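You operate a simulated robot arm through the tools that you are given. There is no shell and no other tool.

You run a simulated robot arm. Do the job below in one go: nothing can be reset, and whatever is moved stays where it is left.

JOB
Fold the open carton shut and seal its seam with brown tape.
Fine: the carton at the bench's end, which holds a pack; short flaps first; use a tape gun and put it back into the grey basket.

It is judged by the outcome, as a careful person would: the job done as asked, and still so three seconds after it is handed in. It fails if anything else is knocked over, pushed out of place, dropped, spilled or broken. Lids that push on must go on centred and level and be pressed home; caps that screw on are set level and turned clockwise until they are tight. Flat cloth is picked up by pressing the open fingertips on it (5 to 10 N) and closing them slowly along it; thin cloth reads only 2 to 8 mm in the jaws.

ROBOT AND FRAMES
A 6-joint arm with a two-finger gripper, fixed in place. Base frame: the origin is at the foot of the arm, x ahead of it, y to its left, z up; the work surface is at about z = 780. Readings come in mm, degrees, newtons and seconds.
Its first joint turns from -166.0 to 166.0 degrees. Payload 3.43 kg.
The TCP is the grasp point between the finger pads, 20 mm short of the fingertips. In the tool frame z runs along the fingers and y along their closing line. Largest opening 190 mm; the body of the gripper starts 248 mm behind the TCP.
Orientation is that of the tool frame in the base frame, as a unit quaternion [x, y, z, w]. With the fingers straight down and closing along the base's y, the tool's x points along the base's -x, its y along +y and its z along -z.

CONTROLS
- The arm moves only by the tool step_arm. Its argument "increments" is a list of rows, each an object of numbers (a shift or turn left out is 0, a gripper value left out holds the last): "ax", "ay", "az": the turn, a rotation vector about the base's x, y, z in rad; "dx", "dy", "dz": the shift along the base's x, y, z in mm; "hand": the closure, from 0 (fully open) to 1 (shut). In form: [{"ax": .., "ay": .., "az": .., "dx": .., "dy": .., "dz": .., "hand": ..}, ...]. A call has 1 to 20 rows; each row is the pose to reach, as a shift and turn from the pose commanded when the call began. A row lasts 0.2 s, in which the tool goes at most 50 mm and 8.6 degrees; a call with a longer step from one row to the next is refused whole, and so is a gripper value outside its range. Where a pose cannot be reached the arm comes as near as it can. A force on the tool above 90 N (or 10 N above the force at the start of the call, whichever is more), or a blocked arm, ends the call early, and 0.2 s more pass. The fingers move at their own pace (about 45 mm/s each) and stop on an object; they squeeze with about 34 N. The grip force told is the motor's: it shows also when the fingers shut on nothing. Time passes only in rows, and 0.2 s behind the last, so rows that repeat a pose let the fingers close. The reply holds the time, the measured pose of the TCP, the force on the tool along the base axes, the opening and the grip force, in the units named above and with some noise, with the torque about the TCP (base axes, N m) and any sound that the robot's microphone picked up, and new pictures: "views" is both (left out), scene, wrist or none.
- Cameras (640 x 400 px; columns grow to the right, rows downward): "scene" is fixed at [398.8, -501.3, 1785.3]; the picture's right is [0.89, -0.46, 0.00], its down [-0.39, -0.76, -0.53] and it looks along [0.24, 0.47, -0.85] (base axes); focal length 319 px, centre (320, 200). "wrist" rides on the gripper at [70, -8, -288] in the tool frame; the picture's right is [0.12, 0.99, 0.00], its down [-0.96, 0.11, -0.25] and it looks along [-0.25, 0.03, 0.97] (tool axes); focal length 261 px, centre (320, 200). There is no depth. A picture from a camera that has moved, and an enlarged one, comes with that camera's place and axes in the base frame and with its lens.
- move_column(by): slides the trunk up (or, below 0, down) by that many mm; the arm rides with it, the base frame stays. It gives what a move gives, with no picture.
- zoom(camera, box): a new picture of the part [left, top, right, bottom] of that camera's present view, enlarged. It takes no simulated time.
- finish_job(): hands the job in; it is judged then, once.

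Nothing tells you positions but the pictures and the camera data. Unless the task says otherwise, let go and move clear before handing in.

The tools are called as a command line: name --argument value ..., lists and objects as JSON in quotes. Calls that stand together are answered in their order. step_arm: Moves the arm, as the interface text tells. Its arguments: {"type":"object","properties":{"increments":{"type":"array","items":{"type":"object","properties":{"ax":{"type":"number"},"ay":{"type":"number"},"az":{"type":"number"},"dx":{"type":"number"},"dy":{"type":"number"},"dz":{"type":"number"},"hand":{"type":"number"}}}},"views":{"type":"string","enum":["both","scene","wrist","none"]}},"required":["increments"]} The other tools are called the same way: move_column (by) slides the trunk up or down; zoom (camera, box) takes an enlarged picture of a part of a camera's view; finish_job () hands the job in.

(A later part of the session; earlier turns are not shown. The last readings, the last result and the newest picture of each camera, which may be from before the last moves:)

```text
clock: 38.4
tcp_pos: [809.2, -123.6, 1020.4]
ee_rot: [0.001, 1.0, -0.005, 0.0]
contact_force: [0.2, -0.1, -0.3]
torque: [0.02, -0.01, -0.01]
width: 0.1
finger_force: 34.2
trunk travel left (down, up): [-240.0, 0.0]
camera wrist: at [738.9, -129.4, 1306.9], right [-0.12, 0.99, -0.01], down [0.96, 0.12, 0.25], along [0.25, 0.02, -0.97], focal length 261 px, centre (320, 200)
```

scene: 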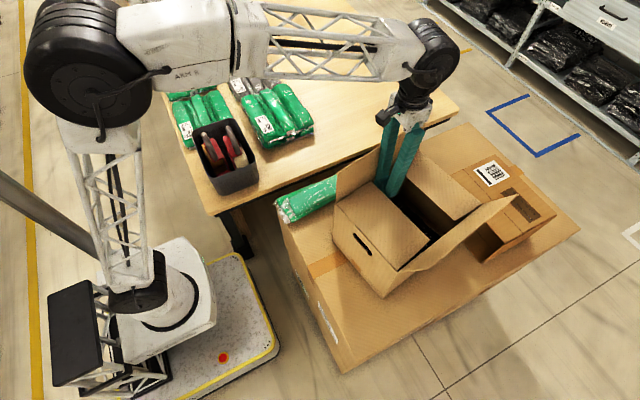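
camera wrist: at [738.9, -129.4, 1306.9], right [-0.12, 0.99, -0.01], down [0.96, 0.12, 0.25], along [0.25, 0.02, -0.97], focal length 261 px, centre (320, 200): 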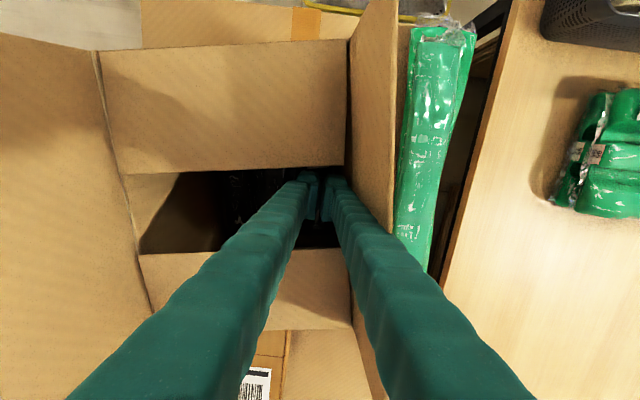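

zoom --camera "scene" --box '[310, 130, 550, 310]'

```text
2.22 times, centred on (430, 220) of scene
camera zoom: at [398.8, -501.3, 1785.3], right [0.89, -0.46, 0.0], down [-0.39, -0.76, -0.53], along [0.24, 0.47, -0.85], focal length 709 px, centre (76, 156)
```

zoom: 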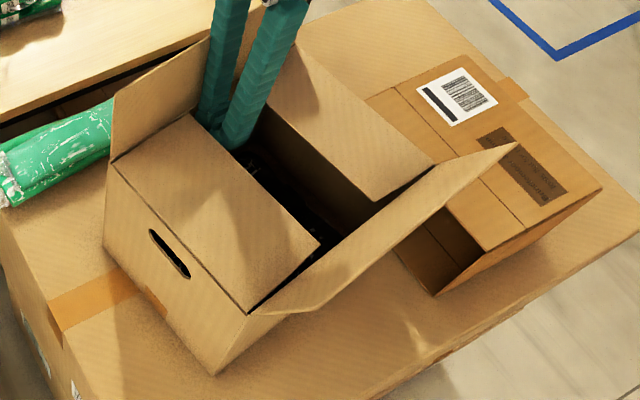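

The carton is back near its place but yawed about 9°. I'll lift out, turn the tool so the opened fingers line up along the long flap (two-point contact, pushing near its edge so the carton won't slide), and go to its outside.

step_arm --increments '[{"dy": -20, "dz": 15}, {"dy": -30, "dz": 60}, {"dy": -30, "dz": 108}, {"dy": -30, "dz": 156}, {"dy": -30, "dz": 200, "az": -0.1}, {"dx": -4, "dy": -15, "dz": 215, "az": -0.24}, {"dx": -8, "dy": 0, "dz": 220, "az": -0.38}, {"dx": -12, "dy": 15, "dz": 225, "az": -0.52}, {"dx": -16, "dy": 30, "dz": 225, "az": -0.66}, {"dx": -20, "dy": 45, "dz": 225, "az": -0.8}, {"dx": -22, "dy": 60, "dz": 225, "az": -0.94}, {"dx": -24, "dy": 75, "dz": 225, "az": -1.08}, {"dx": -26, "dy": 92, "dz": 225, "az": -1.22}, {"dx": -28, "dy": 110, "dz": 225, "az": -1.33}, {"dx": -31, "dy": 130, "dz": 225, "az": -1.41, "hand": 0.3}, {"dx": -31, "dy": 130, "dz": 225, "az": -1.41, "hand": 0.3}, {"dx": -31, "dy": 130, "dz": 225, "az": -1.41, "hand": 0.3}]' --views "both"

zoom --camera "scene" --box '[310, 130, 550, 310]'

```text
clock: 42.0
tcp_pos: [778.9, 6.5, 1245.5]
ee_rot: [0.649, 0.761, -0.003, -0.003]
contact_force: [-0.1, -0.1, 0.4]
torque: [0.0, -0.03, -0.02]
width: 69.9
finger_force: 0.1
trunk travel left (down, up): [-240.0, 0.0]
camera wrist: at [762.2, 75.4, 1531.5], right [0.96, 0.28, -0.01], down [0.27, -0.93, 0.25], along [0.06, -0.24, -0.97], focal length 261 px, centre (320, 200)
```

scene: 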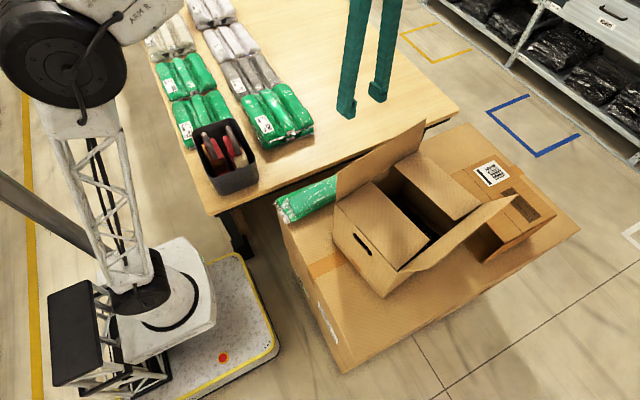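
wrist: 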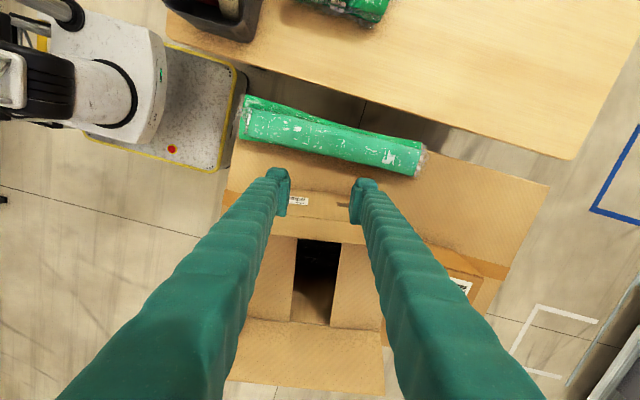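

```text
2.22 times, centred on (430, 220) of scene
camera zoom: at [398.8, -501.3, 1785.3], right [0.89, -0.46, 0.0], down [-0.39, -0.76, -0.53], along [0.24, 0.47, -0.85], focal length 709 px, centre (76, 156)
```

zoom: 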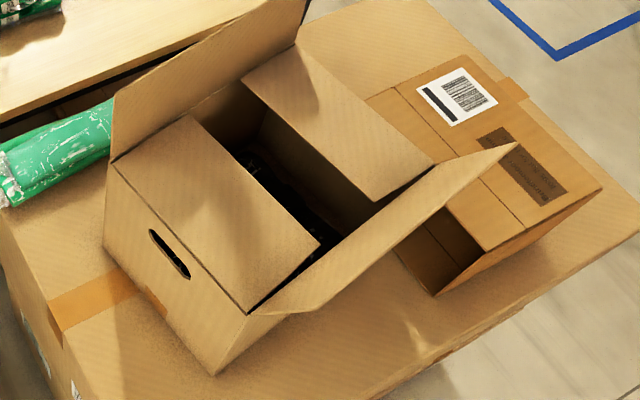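

The +y flap now stands vertical (hinge mid ≈ (798,-96)). I'll lower the fingertips to just overlap its top edge and push near the edge, arcing gradually.

step_arm --increments '[{"dz": -40, "hand": 0.3}, {"dz": -75}, {"dx": 3.6, "dy": -23.7, "dz": -89.5}, {"dx": 7.4, "dy": -48.4, "dz": -89.5}, {"dx": 9.2, "dy": -60, "dz": -89.5}, {"dx": 10.4, "dy": -68.2, "dz": -89.5}, {"dx": 11.5, "dy": -75, "dz": -89.5}, {"dx": 12.5, "dy": -82.1, "dz": -89.5}, {"dx": 13.7, "dy": -90, "dz": -89}, {"dx": 14.9, "dy": -97.9, "dz": -89}, {"dx": 16.1, "dy": -106, "dz": -90}, {"dx": 17.3, "dy": -113.7, "dz": -91}, {"dx": 18.5, "dy": -121.5, "dz": -94}, {"dx": 19.6, "dy": -129, "dz": -97}]' --views "both"

zoom --camera "scene" --box '[310, 130, 550, 310]'

```text
clock: 45.0
tcp_pos: [797.2, -123.1, 1147.7]
ee_rot: [0.648, 0.761, -0.003, -0.003]
contact_force: [0.1, 2.0, 0.8]
torque: [-0.07, -0.04, -0.04]
width: 133.2
finger_force: 0.2
trunk travel left (down, up): [-240.0, 0.0]
camera wrist: at [779.7, -54.1, 1434.3], right [0.96, 0.28, -0.01], down [0.27, -0.93, 0.25], along [0.06, -0.24, -0.97], focal length 261 px, centre (320, 200)
```

scene: 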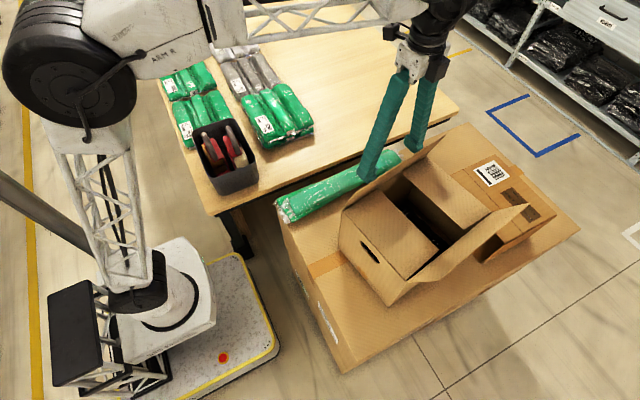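
wrist: 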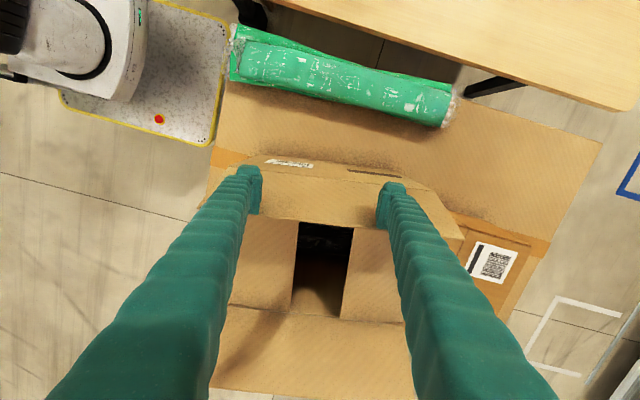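

```text
2.22 times, centred on (430, 220) of scene
camera zoom: at [398.8, -501.3, 1785.3], right [0.89, -0.46, 0.0], down [-0.39, -0.76, -0.53], along [0.24, 0.47, -0.85], focal length 709 px, centre (76, 156)
```

zoom: 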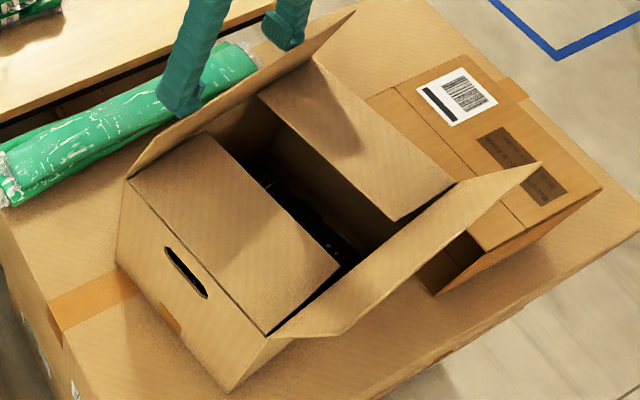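

Even a light push near the edge (≈2 N) slides this carton rather than folding the flap (now ~77°, carton ~32 mm toward −y). So I'll stop pushing sideways: I'll go above the flap's top edge and press down while dragging inward, which loads the carton instead of sliding it.

step_arm --increments '[{"dx": -0.5, "dy": 3, "dz": 15}, {"dx": -0.5, "dy": 3, "dz": 45}, {"dx": 2.3, "dy": -13.8, "dz": 48}, {"dx": 4.9, "dy": -29.6, "dz": 48}, {"dx": 4.9, "dy": -29.6, "dz": 38}, {"dx": 4.9, "dy": -29.6, "dz": 32}, {"dx": 5.2, "dy": -31.6, "dz": 28}]' --views "wrist"

zoom --camera "scene" --box '[310, 110, 550, 290]'

```text
clock: 46.6
tcp_pos: [801.6, -153.8, 1175.4]
ee_rot: [0.648, 0.761, -0.003, -0.003]
contact_force: [-1.3, 0.8, 0.0]
torque: [0.0, -0.02, -0.02]
width: 133.3
finger_force: 0.1
trunk travel left (down, up): [-240.0, 0.0]
camera wrist: at [784.5, -85.1, 1463.0], right [0.96, 0.28, -0.01], down [0.27, -0.93, 0.25], along [0.06, -0.24, -0.97], focal length 261 px, centre (320, 200)
```

wrist: 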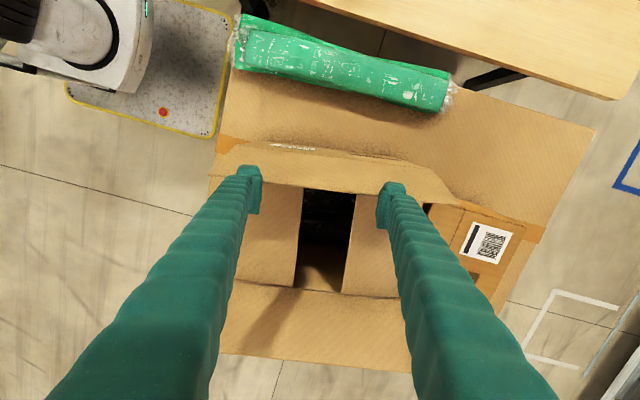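

```text
2.22 times, centred on (430, 200) of scene
camera zoom: at [398.8, -501.3, 1785.3], right [0.89, -0.46, 0.0], down [-0.39, -0.76, -0.53], along [0.24, 0.47, -0.85], focal length 709 px, centre (76, 200)
```

zoom: 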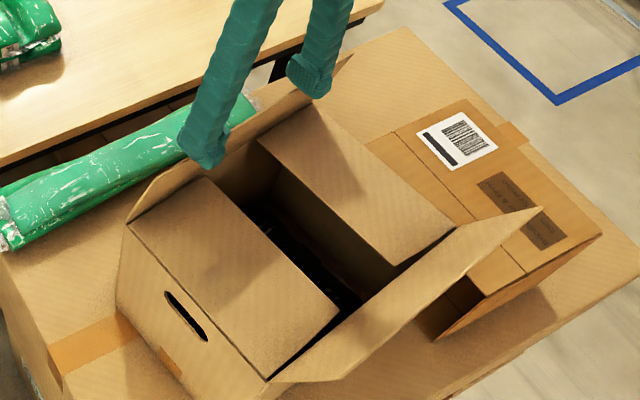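

step_arm --increments '[{"dx": 0.3, "dy": -2, "dz": -4}, {"dx": 1.0, "dy": -6, "dz": -6}, {"dx": 1.6, "dy": -10, "dz": -8}, {"dx": 2.3, "dy": -14, "dz": -10}]' --views "wrist"

zoom --camera "wrist" --box '[200, 120, 480, 295]'

zoom --camera "scene" --box '[320, 130, 480, 230]'

```text
clock: 47.6
tcp_pos: [803.0, -167.0, 1166.1]
ee_rot: [0.648, 0.762, -0.004, -0.003]
contact_force: [-0.3, 0.1, 1.1]
torque: [0.02, -0.12, -0.05]
width: 133.1
finger_force: 0.1
trunk travel left (down, up): [-240.0, 0.0]
camera wrist: at [786.8, -99.5, 1453.3], right [0.96, 0.28, -0.01], down [0.27, -0.93, 0.25], along [0.06, -0.24, -0.97], focal length 261 px, centre (320, 200)
```

wrist: 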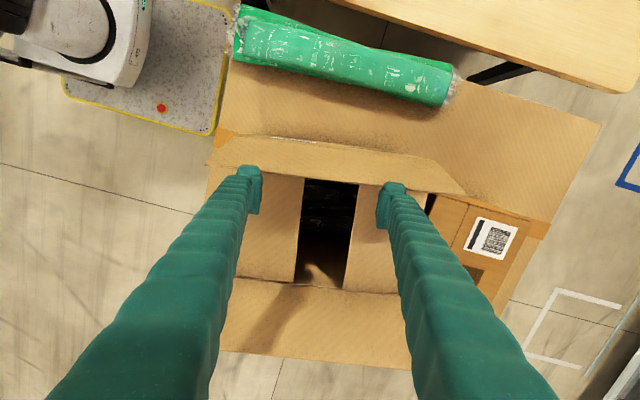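

```text
2.29 times, centred on (340, 208) of wrist
camera zoom: at [786.8, -99.5, 1453.3], right [0.96, 0.28, -0.01], down [0.27, -0.93, 0.25], along [0.06, -0.24, -0.97], focal length 596 px, centre (274, 183)
```

zoom: 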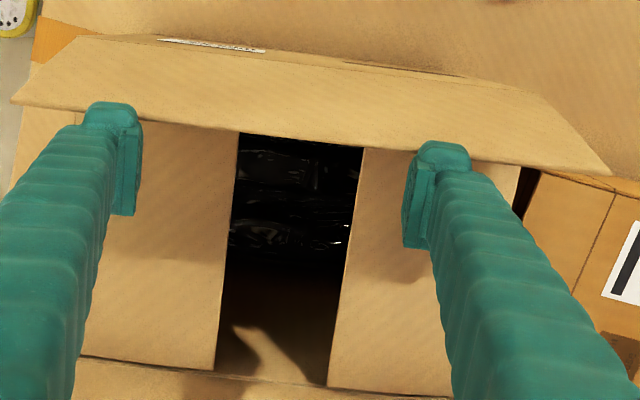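

```text
4.00 times, centred on (400, 180) of scene
camera zoom: at [398.8, -501.3, 1785.3], right [0.89, -0.46, 0.0], down [-0.39, -0.76, -0.53], along [0.24, 0.47, -0.85], focal length 1276 px, centre (0, 280)
```

zoom: 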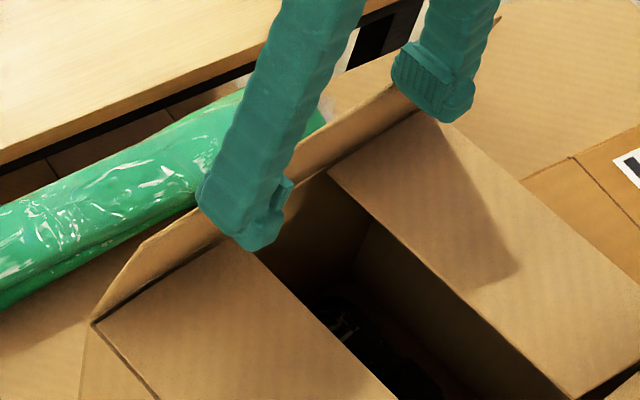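

The fingertips slid just past the flap's edge (edge ≈ y −147.5, z ≈ 1150). I'll lift, shift back outward so the edge lies under the fingers, and press down again in small steps.

step_arm --increments '[{"dz": 14}, {"dx": -2.3, "dy": 14, "dz": 14}, {"dx": -2.3, "dy": 14, "dz": 6}, {"dx": -2.3, "dy": 14, "dz": 1}]' --views "none"

step_arm --increments '[{"dx": 0.3, "dy": -2, "dz": -3}, {"dx": 0.6, "dy": -4, "dz": -5}]' --views "wrist"

zoom --camera "wrist" --box '[200, 120, 480, 295]'

```text
clock: 48.6
tcp_pos: [802.4, -153.6, 1168.1]
ee_rot: [0.649, 0.761, -0.002, -0.002]
contact_force: [-1.0, -1.8, 8.4]
torque: [0.16, -0.69, -0.13]
width: 133.4
finger_force: 0.7
trunk travel left (down, up): [-240.0, 0.0]
```

```text
clock: 49.2
tcp_pos: [803.2, -158.4, 1164.9]
ee_rot: [0.649, 0.761, -0.001, -0.001]
contact_force: [7.6, -5.0, 50.1]
torque: [0.52, -1.46, -0.5]
width: 132.7
finger_force: 0.1
trunk travel left (down, up): [-240.0, 0.0]
camera wrist: at [783.2, -89.5, 1452.5], right [0.96, 0.28, 0.0], down [0.27, -0.93, 0.25], along [0.07, -0.24, -0.97], focal length 261 px, centre (320, 200)
```

wrist: 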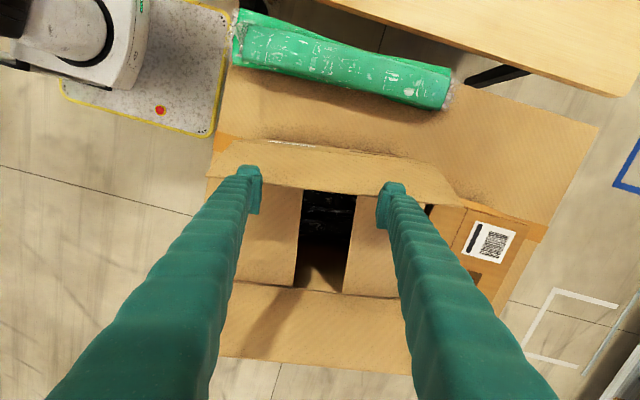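

```text
2.29 times, centred on (340, 208) of wrist
camera zoom: at [783.2, -89.5, 1452.5], right [0.96, 0.28, 0.0], down [0.27, -0.93, 0.25], along [0.07, -0.24, -0.97], focal length 596 px, centre (274, 183)
```

zoom: 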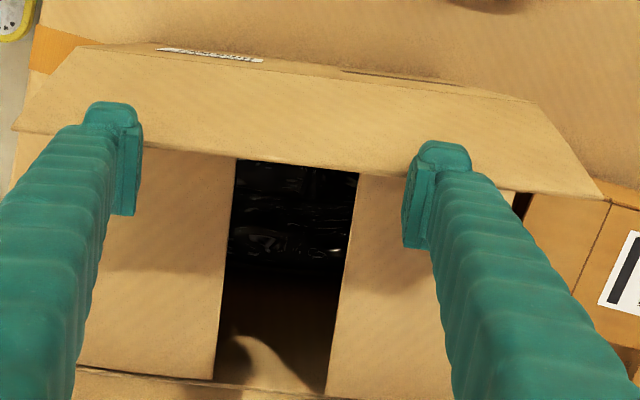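

Contact found (50 N vertical at z_tip≈1145), pressing too steeply. I'll ease up slightly and drag inward along the arc.

step_arm --increments '[{"dz": 2}, {"dx": 0.7, "dy": -4, "dz": 2}, {"dx": 1.3, "dy": -8, "dz": 1}]' --views "none"

zoom --camera "wrist" --box '[200, 120, 480, 295]'

```text
clock: 50.0
tcp_pos: [803.2, -167.0, 1164.2]
ee_rot: [0.649, 0.761, -0.002, -0.003]
contact_force: [-3.8, -6.8, 38.4]
torque: [0.68, -2.96, -0.56]
width: 134.7
finger_force: 1.0
trunk travel left (down, up): [-240.0, 0.0]
```

```text
2.29 times, centred on (340, 208) of wrist
camera zoom: at [785.1, -98.6, 1450.2], right [0.96, 0.28, -0.01], down [0.27, -0.93, 0.25], along [0.06, -0.24, -0.97], focal length 596 px, centre (274, 183)
```

zoom: 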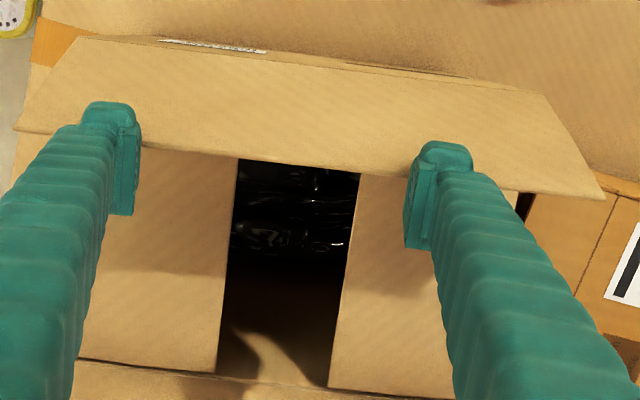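

The flap is turning (≈64° now) without the carton sliding. I'll continue along the arc in small steps.

step_arm --increments '[{"dx": 0.8, "dy": -5, "dz": -2}, {"dx": 1.6, "dy": -10, "dz": -5}, {"dx": 2.4, "dy": -15, "dz": -8}]' --views "none"

zoom --camera "wrist" --box '[200, 120, 480, 295]'

```text
clock: 50.8
tcp_pos: [806.3, -177.1, 1152.5]
ee_rot: [0.648, 0.762, -0.003, -0.004]
contact_force: [-0.5, 0.7, 0.9]
torque: [-0.03, -0.1, -0.02]
width: 132.9
finger_force: 0.0
trunk travel left (down, up): [-240.0, 0.0]
```

```text
2.29 times, centred on (340, 208) of wrist
camera zoom: at [789.7, -110.7, 1438.9], right [0.96, 0.28, -0.01], down [0.27, -0.93, 0.24], along [0.06, -0.24, -0.97], focal length 596 px, centre (274, 183)
```

zoom: 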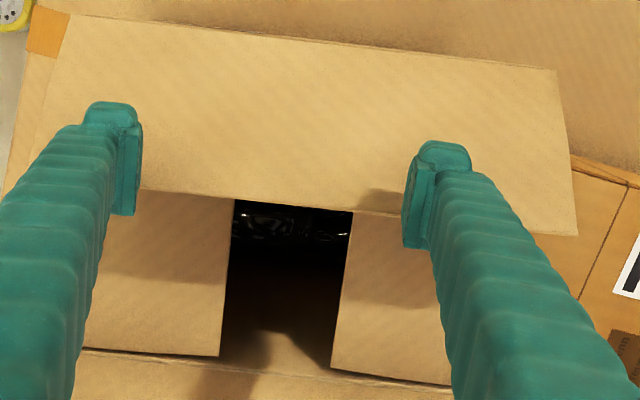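

The flap has swung over to roughly 38°. Now I'll press straight down to lay it flat on the short flaps.

step_arm --increments '[{"dx": 1.2, "dy": -7, "dz": -8}, {"dx": 2.3, "dy": -14, "dz": -18}, {"dx": 2.8, "dy": -17, "dz": -30}, {"dx": 2.8, "dy": -17, "dz": -42}, {"dx": 2.8, "dy": -17, "dz": -52}, {"dx": 2.8, "dy": -17, "dz": -61}, {"dx": 2.8, "dy": -17, "dz": -69}, {"dx": 2.8, "dy": -17, "dz": -75}]' --views "wrist"

zoom --camera "scene" --box '[310, 130, 550, 310]'

```text
clock: 52.6
tcp_pos: [810.1, -197.2, 1079.7]
ee_rot: [0.648, 0.762, -0.003, -0.003]
contact_force: [-0.5, 0.0, 0.2]
torque: [-0.03, -0.01, -0.01]
width: 133.0
finger_force: 0.1
trunk travel left (down, up): [-240.0, 0.0]
camera wrist: at [792.0, -129.5, 1367.0], right [0.96, 0.28, -0.01], down [0.27, -0.93, 0.25], along [0.06, -0.24, -0.97], focal length 261 px, centre (320, 200)
```

wrist: 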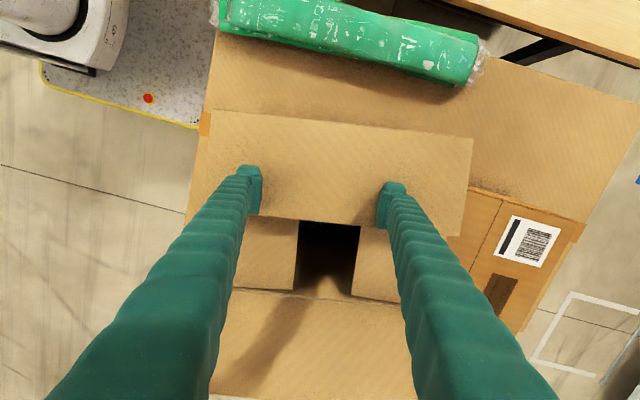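

```text
2.22 times, centred on (430, 220) of scene
camera zoom: at [398.8, -501.3, 1785.3], right [0.89, -0.46, 0.0], down [-0.39, -0.76, -0.53], along [0.24, 0.47, -0.85], focal length 709 px, centre (76, 156)
```

zoom: 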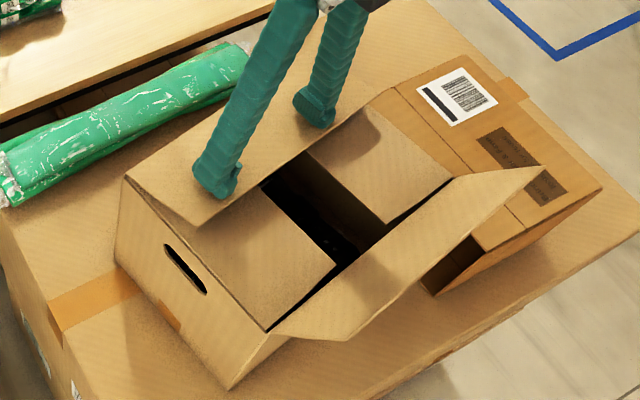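

step_arm --increments '[{"dz": -4}, {"dz": -7}, {"dz": -9}, {"dz": -11}]' --views "wrist"

zoom --camera "scene" --box '[310, 130, 550, 310]'

```text
clock: 53.6
tcp_pos: [809.5, -198.4, 1070.1]
ee_rot: [0.648, 0.762, -0.003, -0.003]
contact_force: [0.8, 0.7, -0.2]
torque: [-0.01, 0.04, -0.02]
width: 132.9
finger_force: 0.0
trunk travel left (down, up): [-240.0, 0.0]
camera wrist: at [792.4, -130.1, 1355.4], right [0.96, 0.28, -0.01], down [0.27, -0.93, 0.25], along [0.06, -0.24, -0.97], focal length 261 px, centre (320, 200)
```

wrist: 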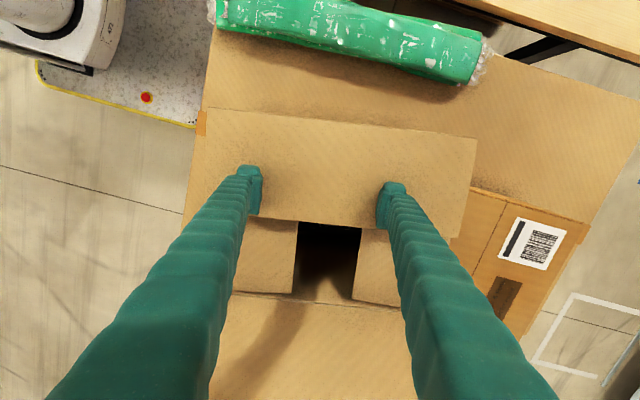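

```text
2.22 times, centred on (430, 220) of scene
camera zoom: at [398.8, -501.3, 1785.3], right [0.89, -0.46, 0.0], down [-0.39, -0.76, -0.53], along [0.24, 0.47, -0.85], focal length 709 px, centre (76, 156)
```

zoom: 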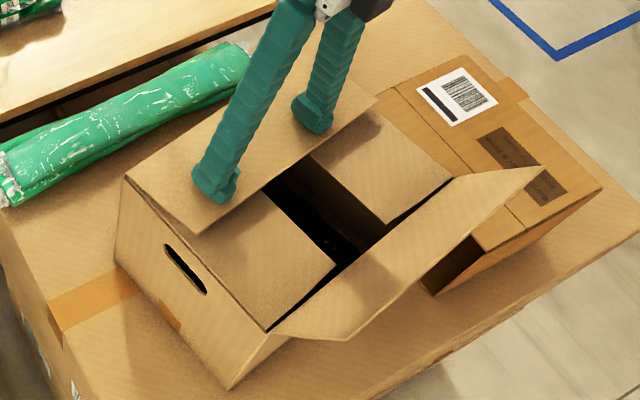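

step_arm --increments '[{"dz": -2}, {"dz": -4}, {"dz": -6}]' --views "none"

zoom --camera "scene" --box '[310, 130, 550, 310]'

```text
clock: 54.4
tcp_pos: [809.5, -198.7, 1063.1]
ee_rot: [0.648, 0.762, -0.004, -0.003]
contact_force: [0.0, -0.2, -0.5]
torque: [0.01, 0.01, -0.02]
width: 133.0
finger_force: 0.0
trunk travel left (down, up): [-240.0, 0.0]
```

```text
2.22 times, centred on (430, 220) of scene
camera zoom: at [398.8, -501.3, 1785.3], right [0.89, -0.46, 0.0], down [-0.39, -0.76, -0.53], along [0.24, 0.47, -0.85], focal length 709 px, centre (76, 156)
```

zoom: 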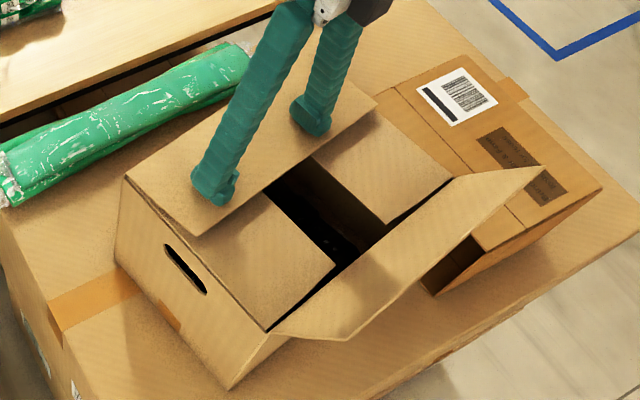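

step_arm --increments '[{"dz": -3}, {"dz": -5}, {"dz": -7}]' --views "none"

zoom --camera "scene" --box '[310, 130, 550, 310]'

zoom --camera "wrist" --box '[180, 80, 500, 300]'

```text
clock: 55.2
tcp_pos: [810.8, -198.1, 1055.7]
ee_rot: [0.648, 0.762, -0.003, -0.002]
contact_force: [-0.4, 0.3, 0.2]
torque: [0.0, 0.01, -0.06]
width: 132.9
finger_force: 0.0
trunk travel left (down, up): [-240.0, 0.0]
```

```text
2.22 times, centred on (430, 220) of scene
camera zoom: at [398.8, -501.3, 1785.3], right [0.89, -0.46, 0.0], down [-0.39, -0.76, -0.53], along [0.24, 0.47, -0.85], focal length 709 px, centre (76, 156)
```

zoom: 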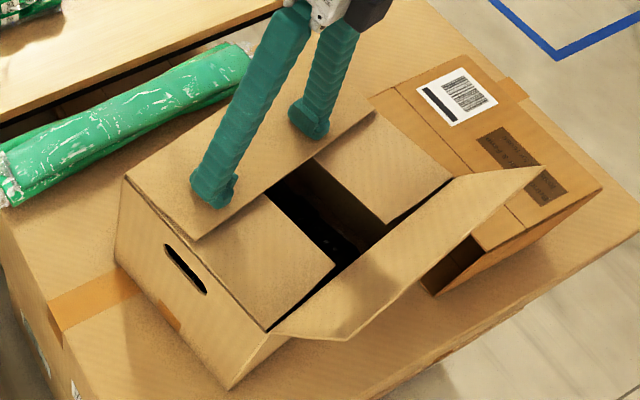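

```text
1.82 times, centred on (340, 190) of wrist
camera zoom: at [792.0, -129.9, 1342.4], right [0.96, 0.28, -0.01], down [0.27, -0.93, 0.25], along [0.06, -0.24, -0.97], focal length 474 px, centre (284, 218)
```

zoom: 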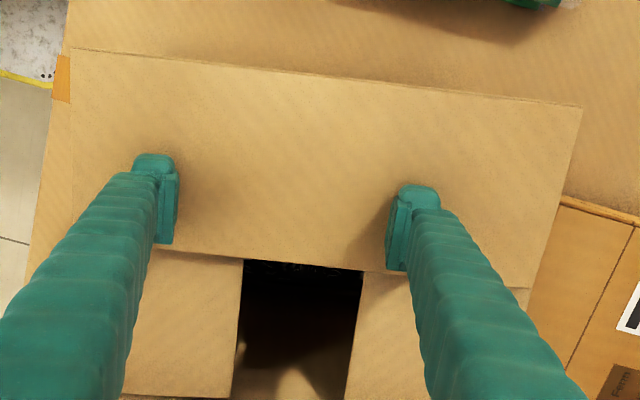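

step_arm --increments '[{"dz": -2}, {"dz": -4}, {"dz": -5}]' --views "none"

zoom --camera "scene" --box '[310, 130, 470, 250]'

```text
clock: 56.0
tcp_pos: [809.0, -198.0, 1050.4]
ee_rot: [0.648, 0.762, -0.003, -0.003]
contact_force: [-0.5, 0.7, 3.0]
torque: [0.0, -0.16, 0.03]
width: 132.9
finger_force: 0.0
trunk travel left (down, up): [-240.0, 0.0]
```

```text
3.33 times, centred on (390, 190) of scene
camera zoom: at [398.8, -501.3, 1785.3], right [0.89, -0.46, 0.0], down [-0.39, -0.76, -0.53], along [0.24, 0.47, -0.85], focal length 1063 px, centre (87, 233)
```

zoom: 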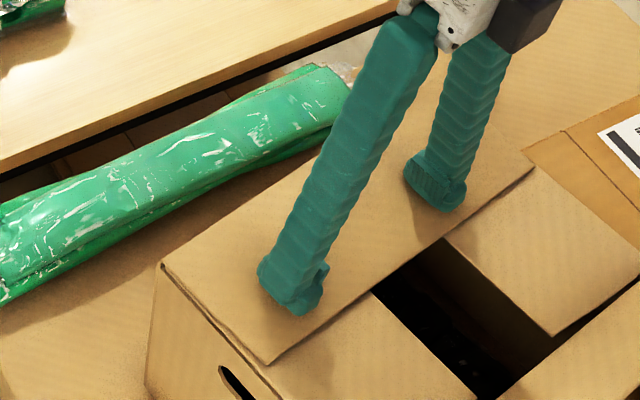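

The +y long flap lies flat (top surface is really at z≈1030). Next, the −y flap: I'll lift, open the fingers wide along x, tilt slightly outward for reach, and go over to its outside at about y=-464.

step_arm --increments '[{"dz": 40}, {"dz": 85}, {"dz": 120, "hand": 0.05}, {"dx": -1, "dy": -20, "dz": 140, "ax": -0.05, "ay": -0.004, "az": -0.02}, {"dx": -2, "dy": -55, "dz": 145, "ax": -0.11, "ay": -0.009, "az": -0.04}, {"dx": -4, "dy": -95, "dz": 145, "ax": -0.18, "ay": -0.014, "az": -0.066}, {"dx": -5, "dy": -135, "dz": 145, "ax": -0.25, "ay": -0.02, "az": -0.09}, {"dx": -6, "dy": -175, "dz": 145, "ax": -0.32, "ay": -0.026, "az": -0.117}, {"dx": -7, "dy": -212, "dz": 143, "ax": -0.38, "ay": -0.03, "az": -0.14}, {"dx": -9, "dy": -250, "dz": 140, "ax": -0.436, "ay": -0.035, "az": -0.16}, {"dx": -9, "dy": -266, "dz": 138, "ax": -0.436, "ay": -0.035, "az": -0.16}]' --views "both"

zoom --camera "scene" --box '[310, 130, 550, 310]'

```text
clock: 58.4
tcp_pos: [799.2, -463.6, 1188.8]
ee_rot: [0.692, 0.689, -0.156, 0.15]
contact_force: [-0.2, -0.5, 0.7]
torque: [-0.03, -0.01, -0.01]
width: 180.5
finger_force: 0.1
trunk travel left (down, up): [-240.0, 0.0]
camera wrist: at [794.8, -277.7, 1418.7], right [0.99, 0.1, -0.06], down [0.12, -0.77, 0.63], along [0.02, -0.63, -0.77], focal length 261 px, centre (320, 200)
```

scene: 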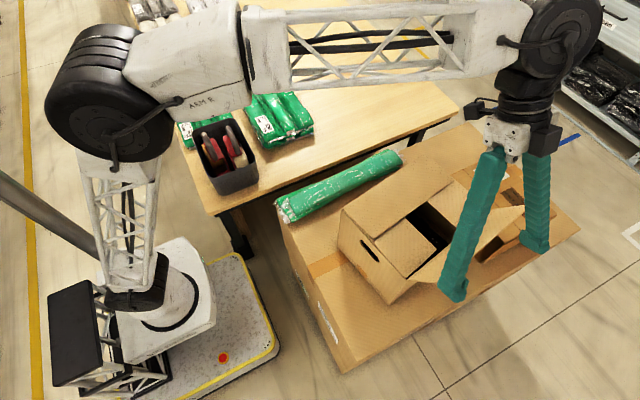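
wrist: 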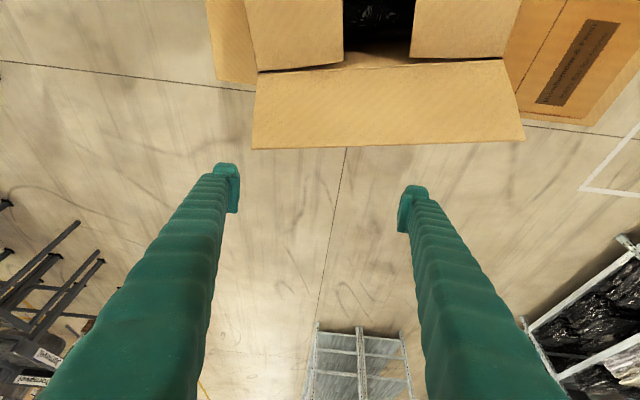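

```text
2.22 times, centred on (430, 220) of scene
camera zoom: at [398.8, -501.3, 1785.3], right [0.89, -0.46, 0.0], down [-0.39, -0.76, -0.53], along [0.24, 0.47, -0.85], focal length 709 px, centre (76, 156)
```

zoom: 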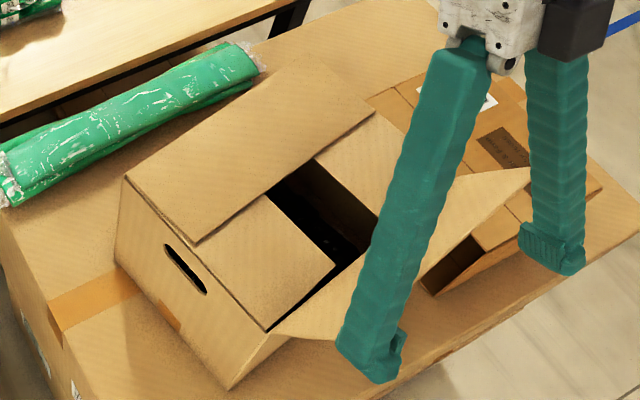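

The +y flap is staying down. The −y flap's tip runs y≈-441…-389 at z≈1135. I'll back off to y=-490, lower behind it, and then push slowly.

step_arm --increments '[{"dy": -14}, {"dy": -28, "dz": -5}, {"dy": -28, "dz": -30}, {"dy": -28, "dz": -53}, {"dy": -16, "dz": -53}, {"dy": -6, "dz": -53}, {"dy": 0, "dz": -53}, {"dy": 5, "dz": -53}, {"dy": 10, "dz": -53}, {"dy": 15, "dz": -53}, {"dy": 20, "dz": -53}, {"dy": 25, "dz": -53}]' --views "both"

zoom --camera "scene" --box '[310, 130, 550, 310]'

```text
clock: 61.0
tcp_pos: [801.3, -438.6, 1135.1]
ee_rot: [0.692, 0.689, -0.156, 0.151]
contact_force: [0.3, 0.1, 0.2]
torque: [0.01, 0.0, 0.02]
width: 180.4
finger_force: 0.1
trunk travel left (down, up): [-240.0, 0.0]
camera wrist: at [795.2, -253.8, 1365.1], right [0.99, 0.1, -0.06], down [0.12, -0.77, 0.63], along [0.02, -0.63, -0.77], focal length 261 px, centre (320, 200)
```

scene: 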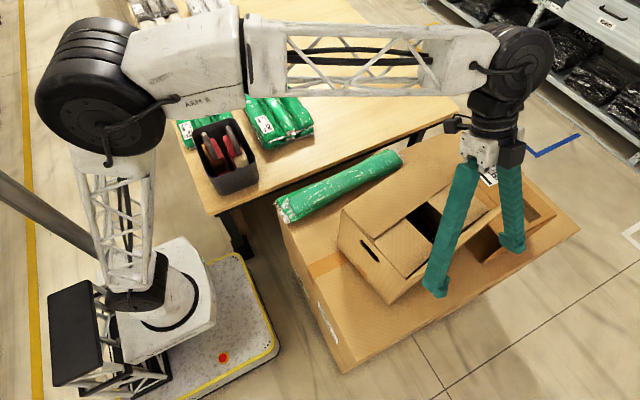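
wrist: 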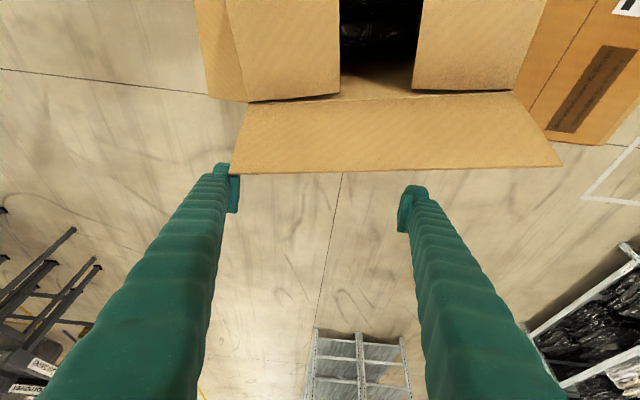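

```text
2.22 times, centred on (430, 220) of scene
camera zoom: at [398.8, -501.3, 1785.3], right [0.89, -0.46, 0.0], down [-0.39, -0.76, -0.53], along [0.24, 0.47, -0.85], focal length 709 px, centre (76, 156)
```

zoom: 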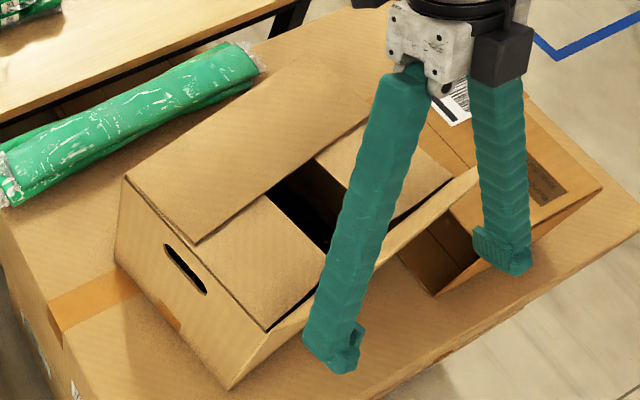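

The left finger would only catch the flap's corner, so I'll back off, shift +40 mm in x, and then push slowly.

step_arm --increments '[{"dy": -15}, {"dx": 20, "dy": -20}, {"dx": 42, "dy": -20}, {"dx": 42, "dy": -12}, {"dx": 42, "dy": -4}, {"dx": 42, "dy": 2}, {"dx": 42, "dy": 6}, {"dx": 42, "dy": 10}, {"dx": 42, "dy": 14}, {"dx": 42, "dy": 18}, {"dx": 42, "dy": 22}, {"dx": 42, "dy": 26}, {"dx": 42, "dy": 30}]' --views "both"

zoom --camera "scene" --box '[310, 130, 550, 310]'

```text
clock: 63.8
tcp_pos: [842.2, -408.1, 1135.7]
ee_rot: [0.692, 0.689, -0.156, 0.149]
contact_force: [0.1, -0.4, 0.4]
torque: [-0.02, -0.03, 0.02]
width: 180.2
finger_force: 0.1
trunk travel left (down, up): [-240.0, 0.0]
camera wrist: at [836.1, -223.8, 1365.3], right [0.99, 0.1, -0.06], down [0.12, -0.77, 0.63], along [0.02, -0.63, -0.77], focal length 261 px, centre (320, 200)
```

scene: 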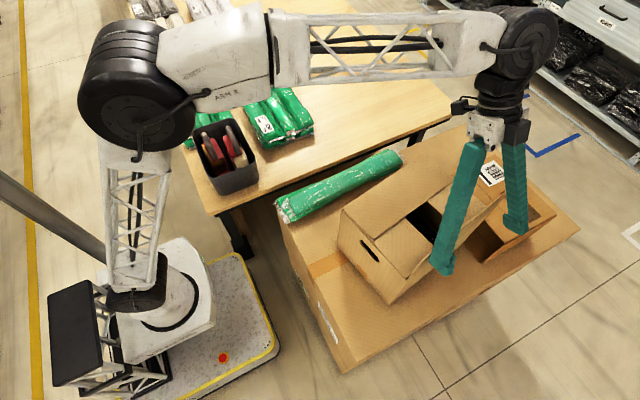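
wrist: 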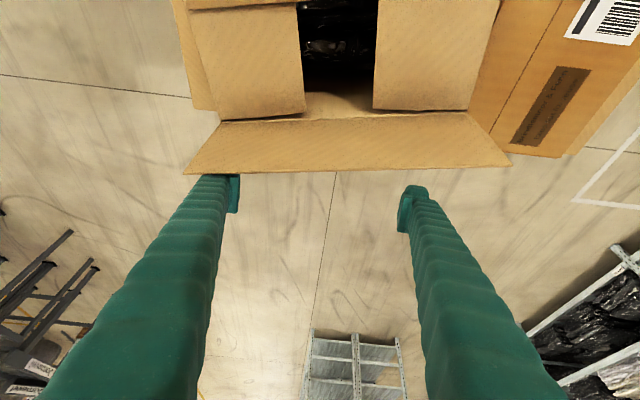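

```text
2.22 times, centred on (430, 220) of scene
camera zoom: at [398.8, -501.3, 1785.3], right [0.89, -0.46, 0.0], down [-0.39, -0.76, -0.53], along [0.24, 0.47, -0.85], focal length 709 px, centre (76, 156)
```

zoom: 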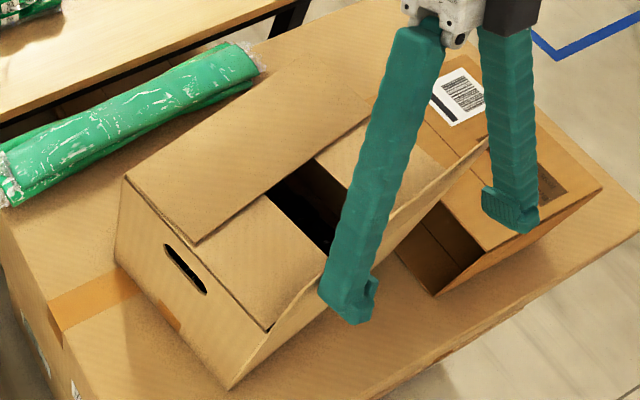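

The flap is rotating up and the carton isn't moving at this slow pace. I'll continue slowly.

step_arm --increments '[{"dy": 3}, {"dy": 7}, {"dy": 10}, {"dy": 14}, {"dy": 17}, {"dy": 21}, {"dy": 24}, {"dy": 28}, {"dy": 31}, {"dy": 35}, {"dy": 38}, {"dy": 42}]' --views "both"

zoom --camera "scene" --box '[310, 130, 550, 310]'

```text
clock: 66.4
tcp_pos: [841.6, -367.5, 1135.6]
ee_rot: [0.692, 0.689, -0.155, 0.15]
contact_force: [0.5, -0.9, 0.4]
torque: [0.0, 0.0, 0.01]
width: 180.6
finger_force: 0.1
trunk travel left (down, up): [-240.0, 0.0]
camera wrist: at [836.4, -181.5, 1366.0], right [0.99, 0.1, -0.06], down [0.12, -0.77, 0.63], along [0.02, -0.63, -0.77], focal length 261 px, centre (320, 200)
```

scene: 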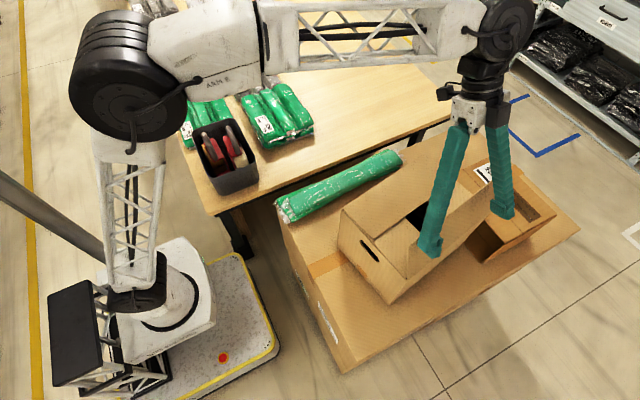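
wrist: 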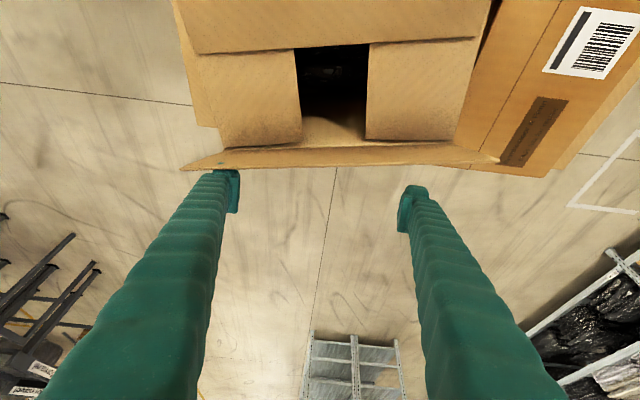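

```text
2.22 times, centred on (430, 220) of scene
camera zoom: at [398.8, -501.3, 1785.3], right [0.89, -0.46, 0.0], down [-0.39, -0.76, -0.53], along [0.24, 0.47, -0.85], focal length 709 px, centre (76, 156)
```

zoom: 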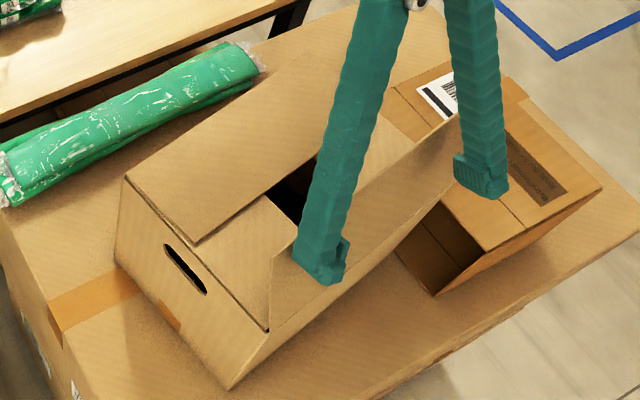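

No carton movement; the flap is at about 78°. I'll keep going slowly, turning the tool 9° to line both fingers up with the yawed flap.

step_arm --increments '[{"dy": 3, "az": 0.016}, {"dy": 6, "az": 0.032}, {"dy": 9, "az": 0.048}, {"dy": 12, "az": 0.064}, {"dy": 15, "az": 0.08}, {"dy": 18, "az": 0.096}, {"dy": 21, "az": 0.112}, {"dy": 24, "az": 0.128}, {"dy": 27, "az": 0.144}, {"dy": 30, "az": 0.16}, {"dx": -0.5, "dy": 33, "az": 0.16}, {"dx": -1, "dy": 36, "az": 0.16}, {"dx": -1.5, "dy": 39, "az": 0.16}]' --views "both"

zoom --camera "scene" --box '[310, 130, 550, 310]'

```text
clock: 69.2
tcp_pos: [840.9, -329.0, 1135.2]
ee_rot: [0.634, 0.742, -0.143, 0.162]
contact_force: [0.7, 0.2, 0.2]
torque: [0.02, -0.05, 0.0]
width: 180.6
finger_force: 0.0
trunk travel left (down, up): [-240.0, 0.0]
camera wrist: at [805.9, -146.2, 1365.6], right [0.96, 0.26, -0.06], down [0.24, -0.74, 0.63], along [0.12, -0.62, -0.77], focal length 261 px, centre (320, 200)
```

scene: 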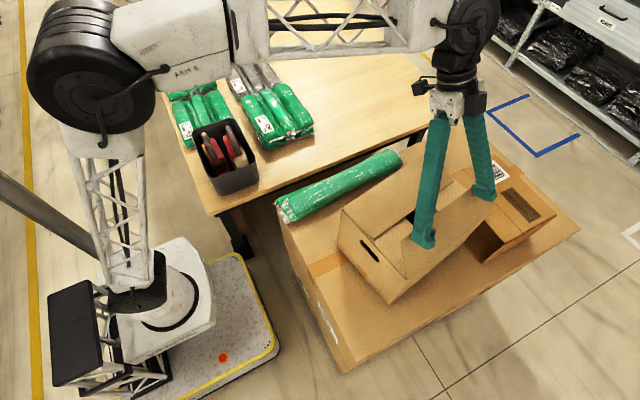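
wrist: 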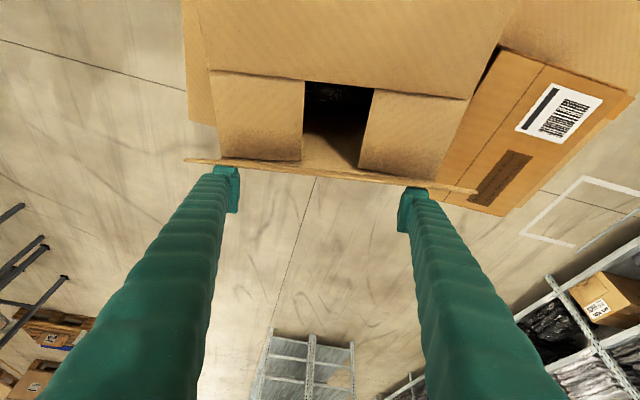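

```text
2.22 times, centred on (430, 220) of scene
camera zoom: at [398.8, -501.3, 1785.3], right [0.89, -0.46, 0.0], down [-0.39, -0.76, -0.53], along [0.24, 0.47, -0.85], focal length 709 px, centre (76, 156)
```

zoom: 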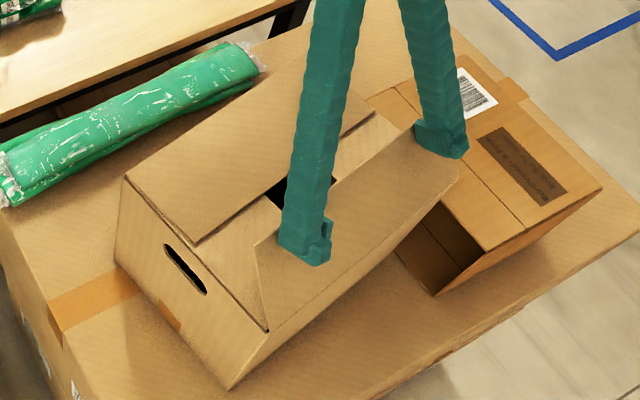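

Flap at ~65°, carton unmoved. Continuing the arc downward slowly.

step_arm --increments '[{"dx": -0.6, "dy": 4, "dz": -1}, {"dx": -1.4, "dy": 8.4, "dz": -2}, {"dx": -2.1, "dy": 12.8, "dz": -3}, {"dx": -2.8, "dy": 16.8, "dz": -4.5}, {"dx": -3.6, "dy": 21.7, "dz": -7}, {"dx": -4.3, "dy": 26.2, "dz": -9.5}, {"dx": -5, "dy": 30.6, "dz": -12.5}, {"dx": -5.8, "dy": 35, "dz": -16}, {"dx": -6.5, "dy": 39.5, "dz": -19.5}, {"dx": -7.1, "dy": 43.4, "dz": -23}, {"dx": -7.8, "dy": 47.4, "dz": -28}, {"dx": -8.3, "dy": 50.3, "dz": -32.5}, {"dx": -8.7, "dy": 53.3, "dz": -37}, {"dx": -9.2, "dy": 56.3, "dz": -42.5}, {"dx": -9.6, "dy": 58.7, "dz": -47}, {"dx": -10, "dy": 61.2, "dz": -52}]' --views "both"

zoom --camera "scene" --box '[310, 130, 550, 310]'

```text
clock: 72.6
tcp_pos: [830.9, -267.0, 1084.2]
ee_rot: [0.634, 0.742, -0.143, 0.162]
contact_force: [-0.7, 0.4, 0.5]
torque: [0.02, -0.03, 0.0]
width: 180.6
finger_force: 0.1
trunk travel left (down, up): [-240.0, 0.0]
camera wrist: at [795.8, -84.3, 1313.5], right [0.96, 0.26, -0.06], down [0.24, -0.74, 0.63], along [0.12, -0.62, -0.77], focal length 261 px, centre (320, 200)
```

scene: 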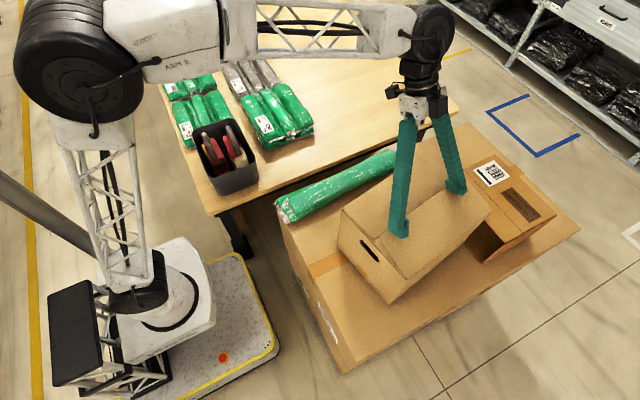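
wrist: 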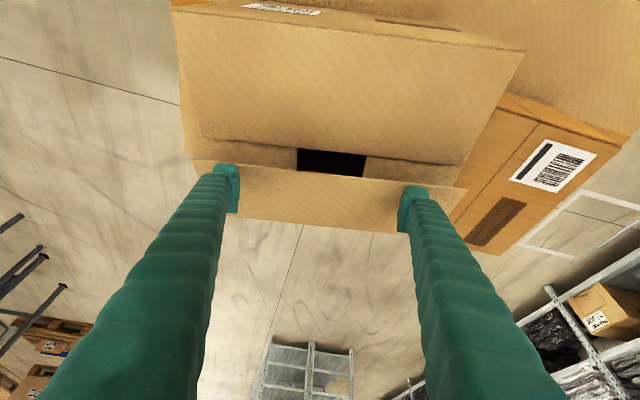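

```text
2.22 times, centred on (430, 220) of scene
camera zoom: at [398.8, -501.3, 1785.3], right [0.89, -0.46, 0.0], down [-0.39, -0.76, -0.53], along [0.24, 0.47, -0.85], focal length 709 px, centre (76, 156)
```

zoom: 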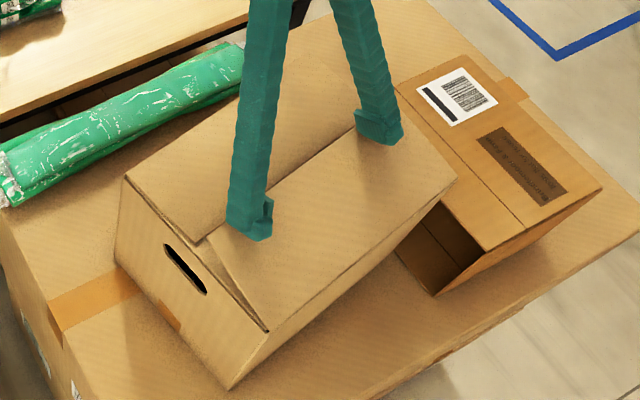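

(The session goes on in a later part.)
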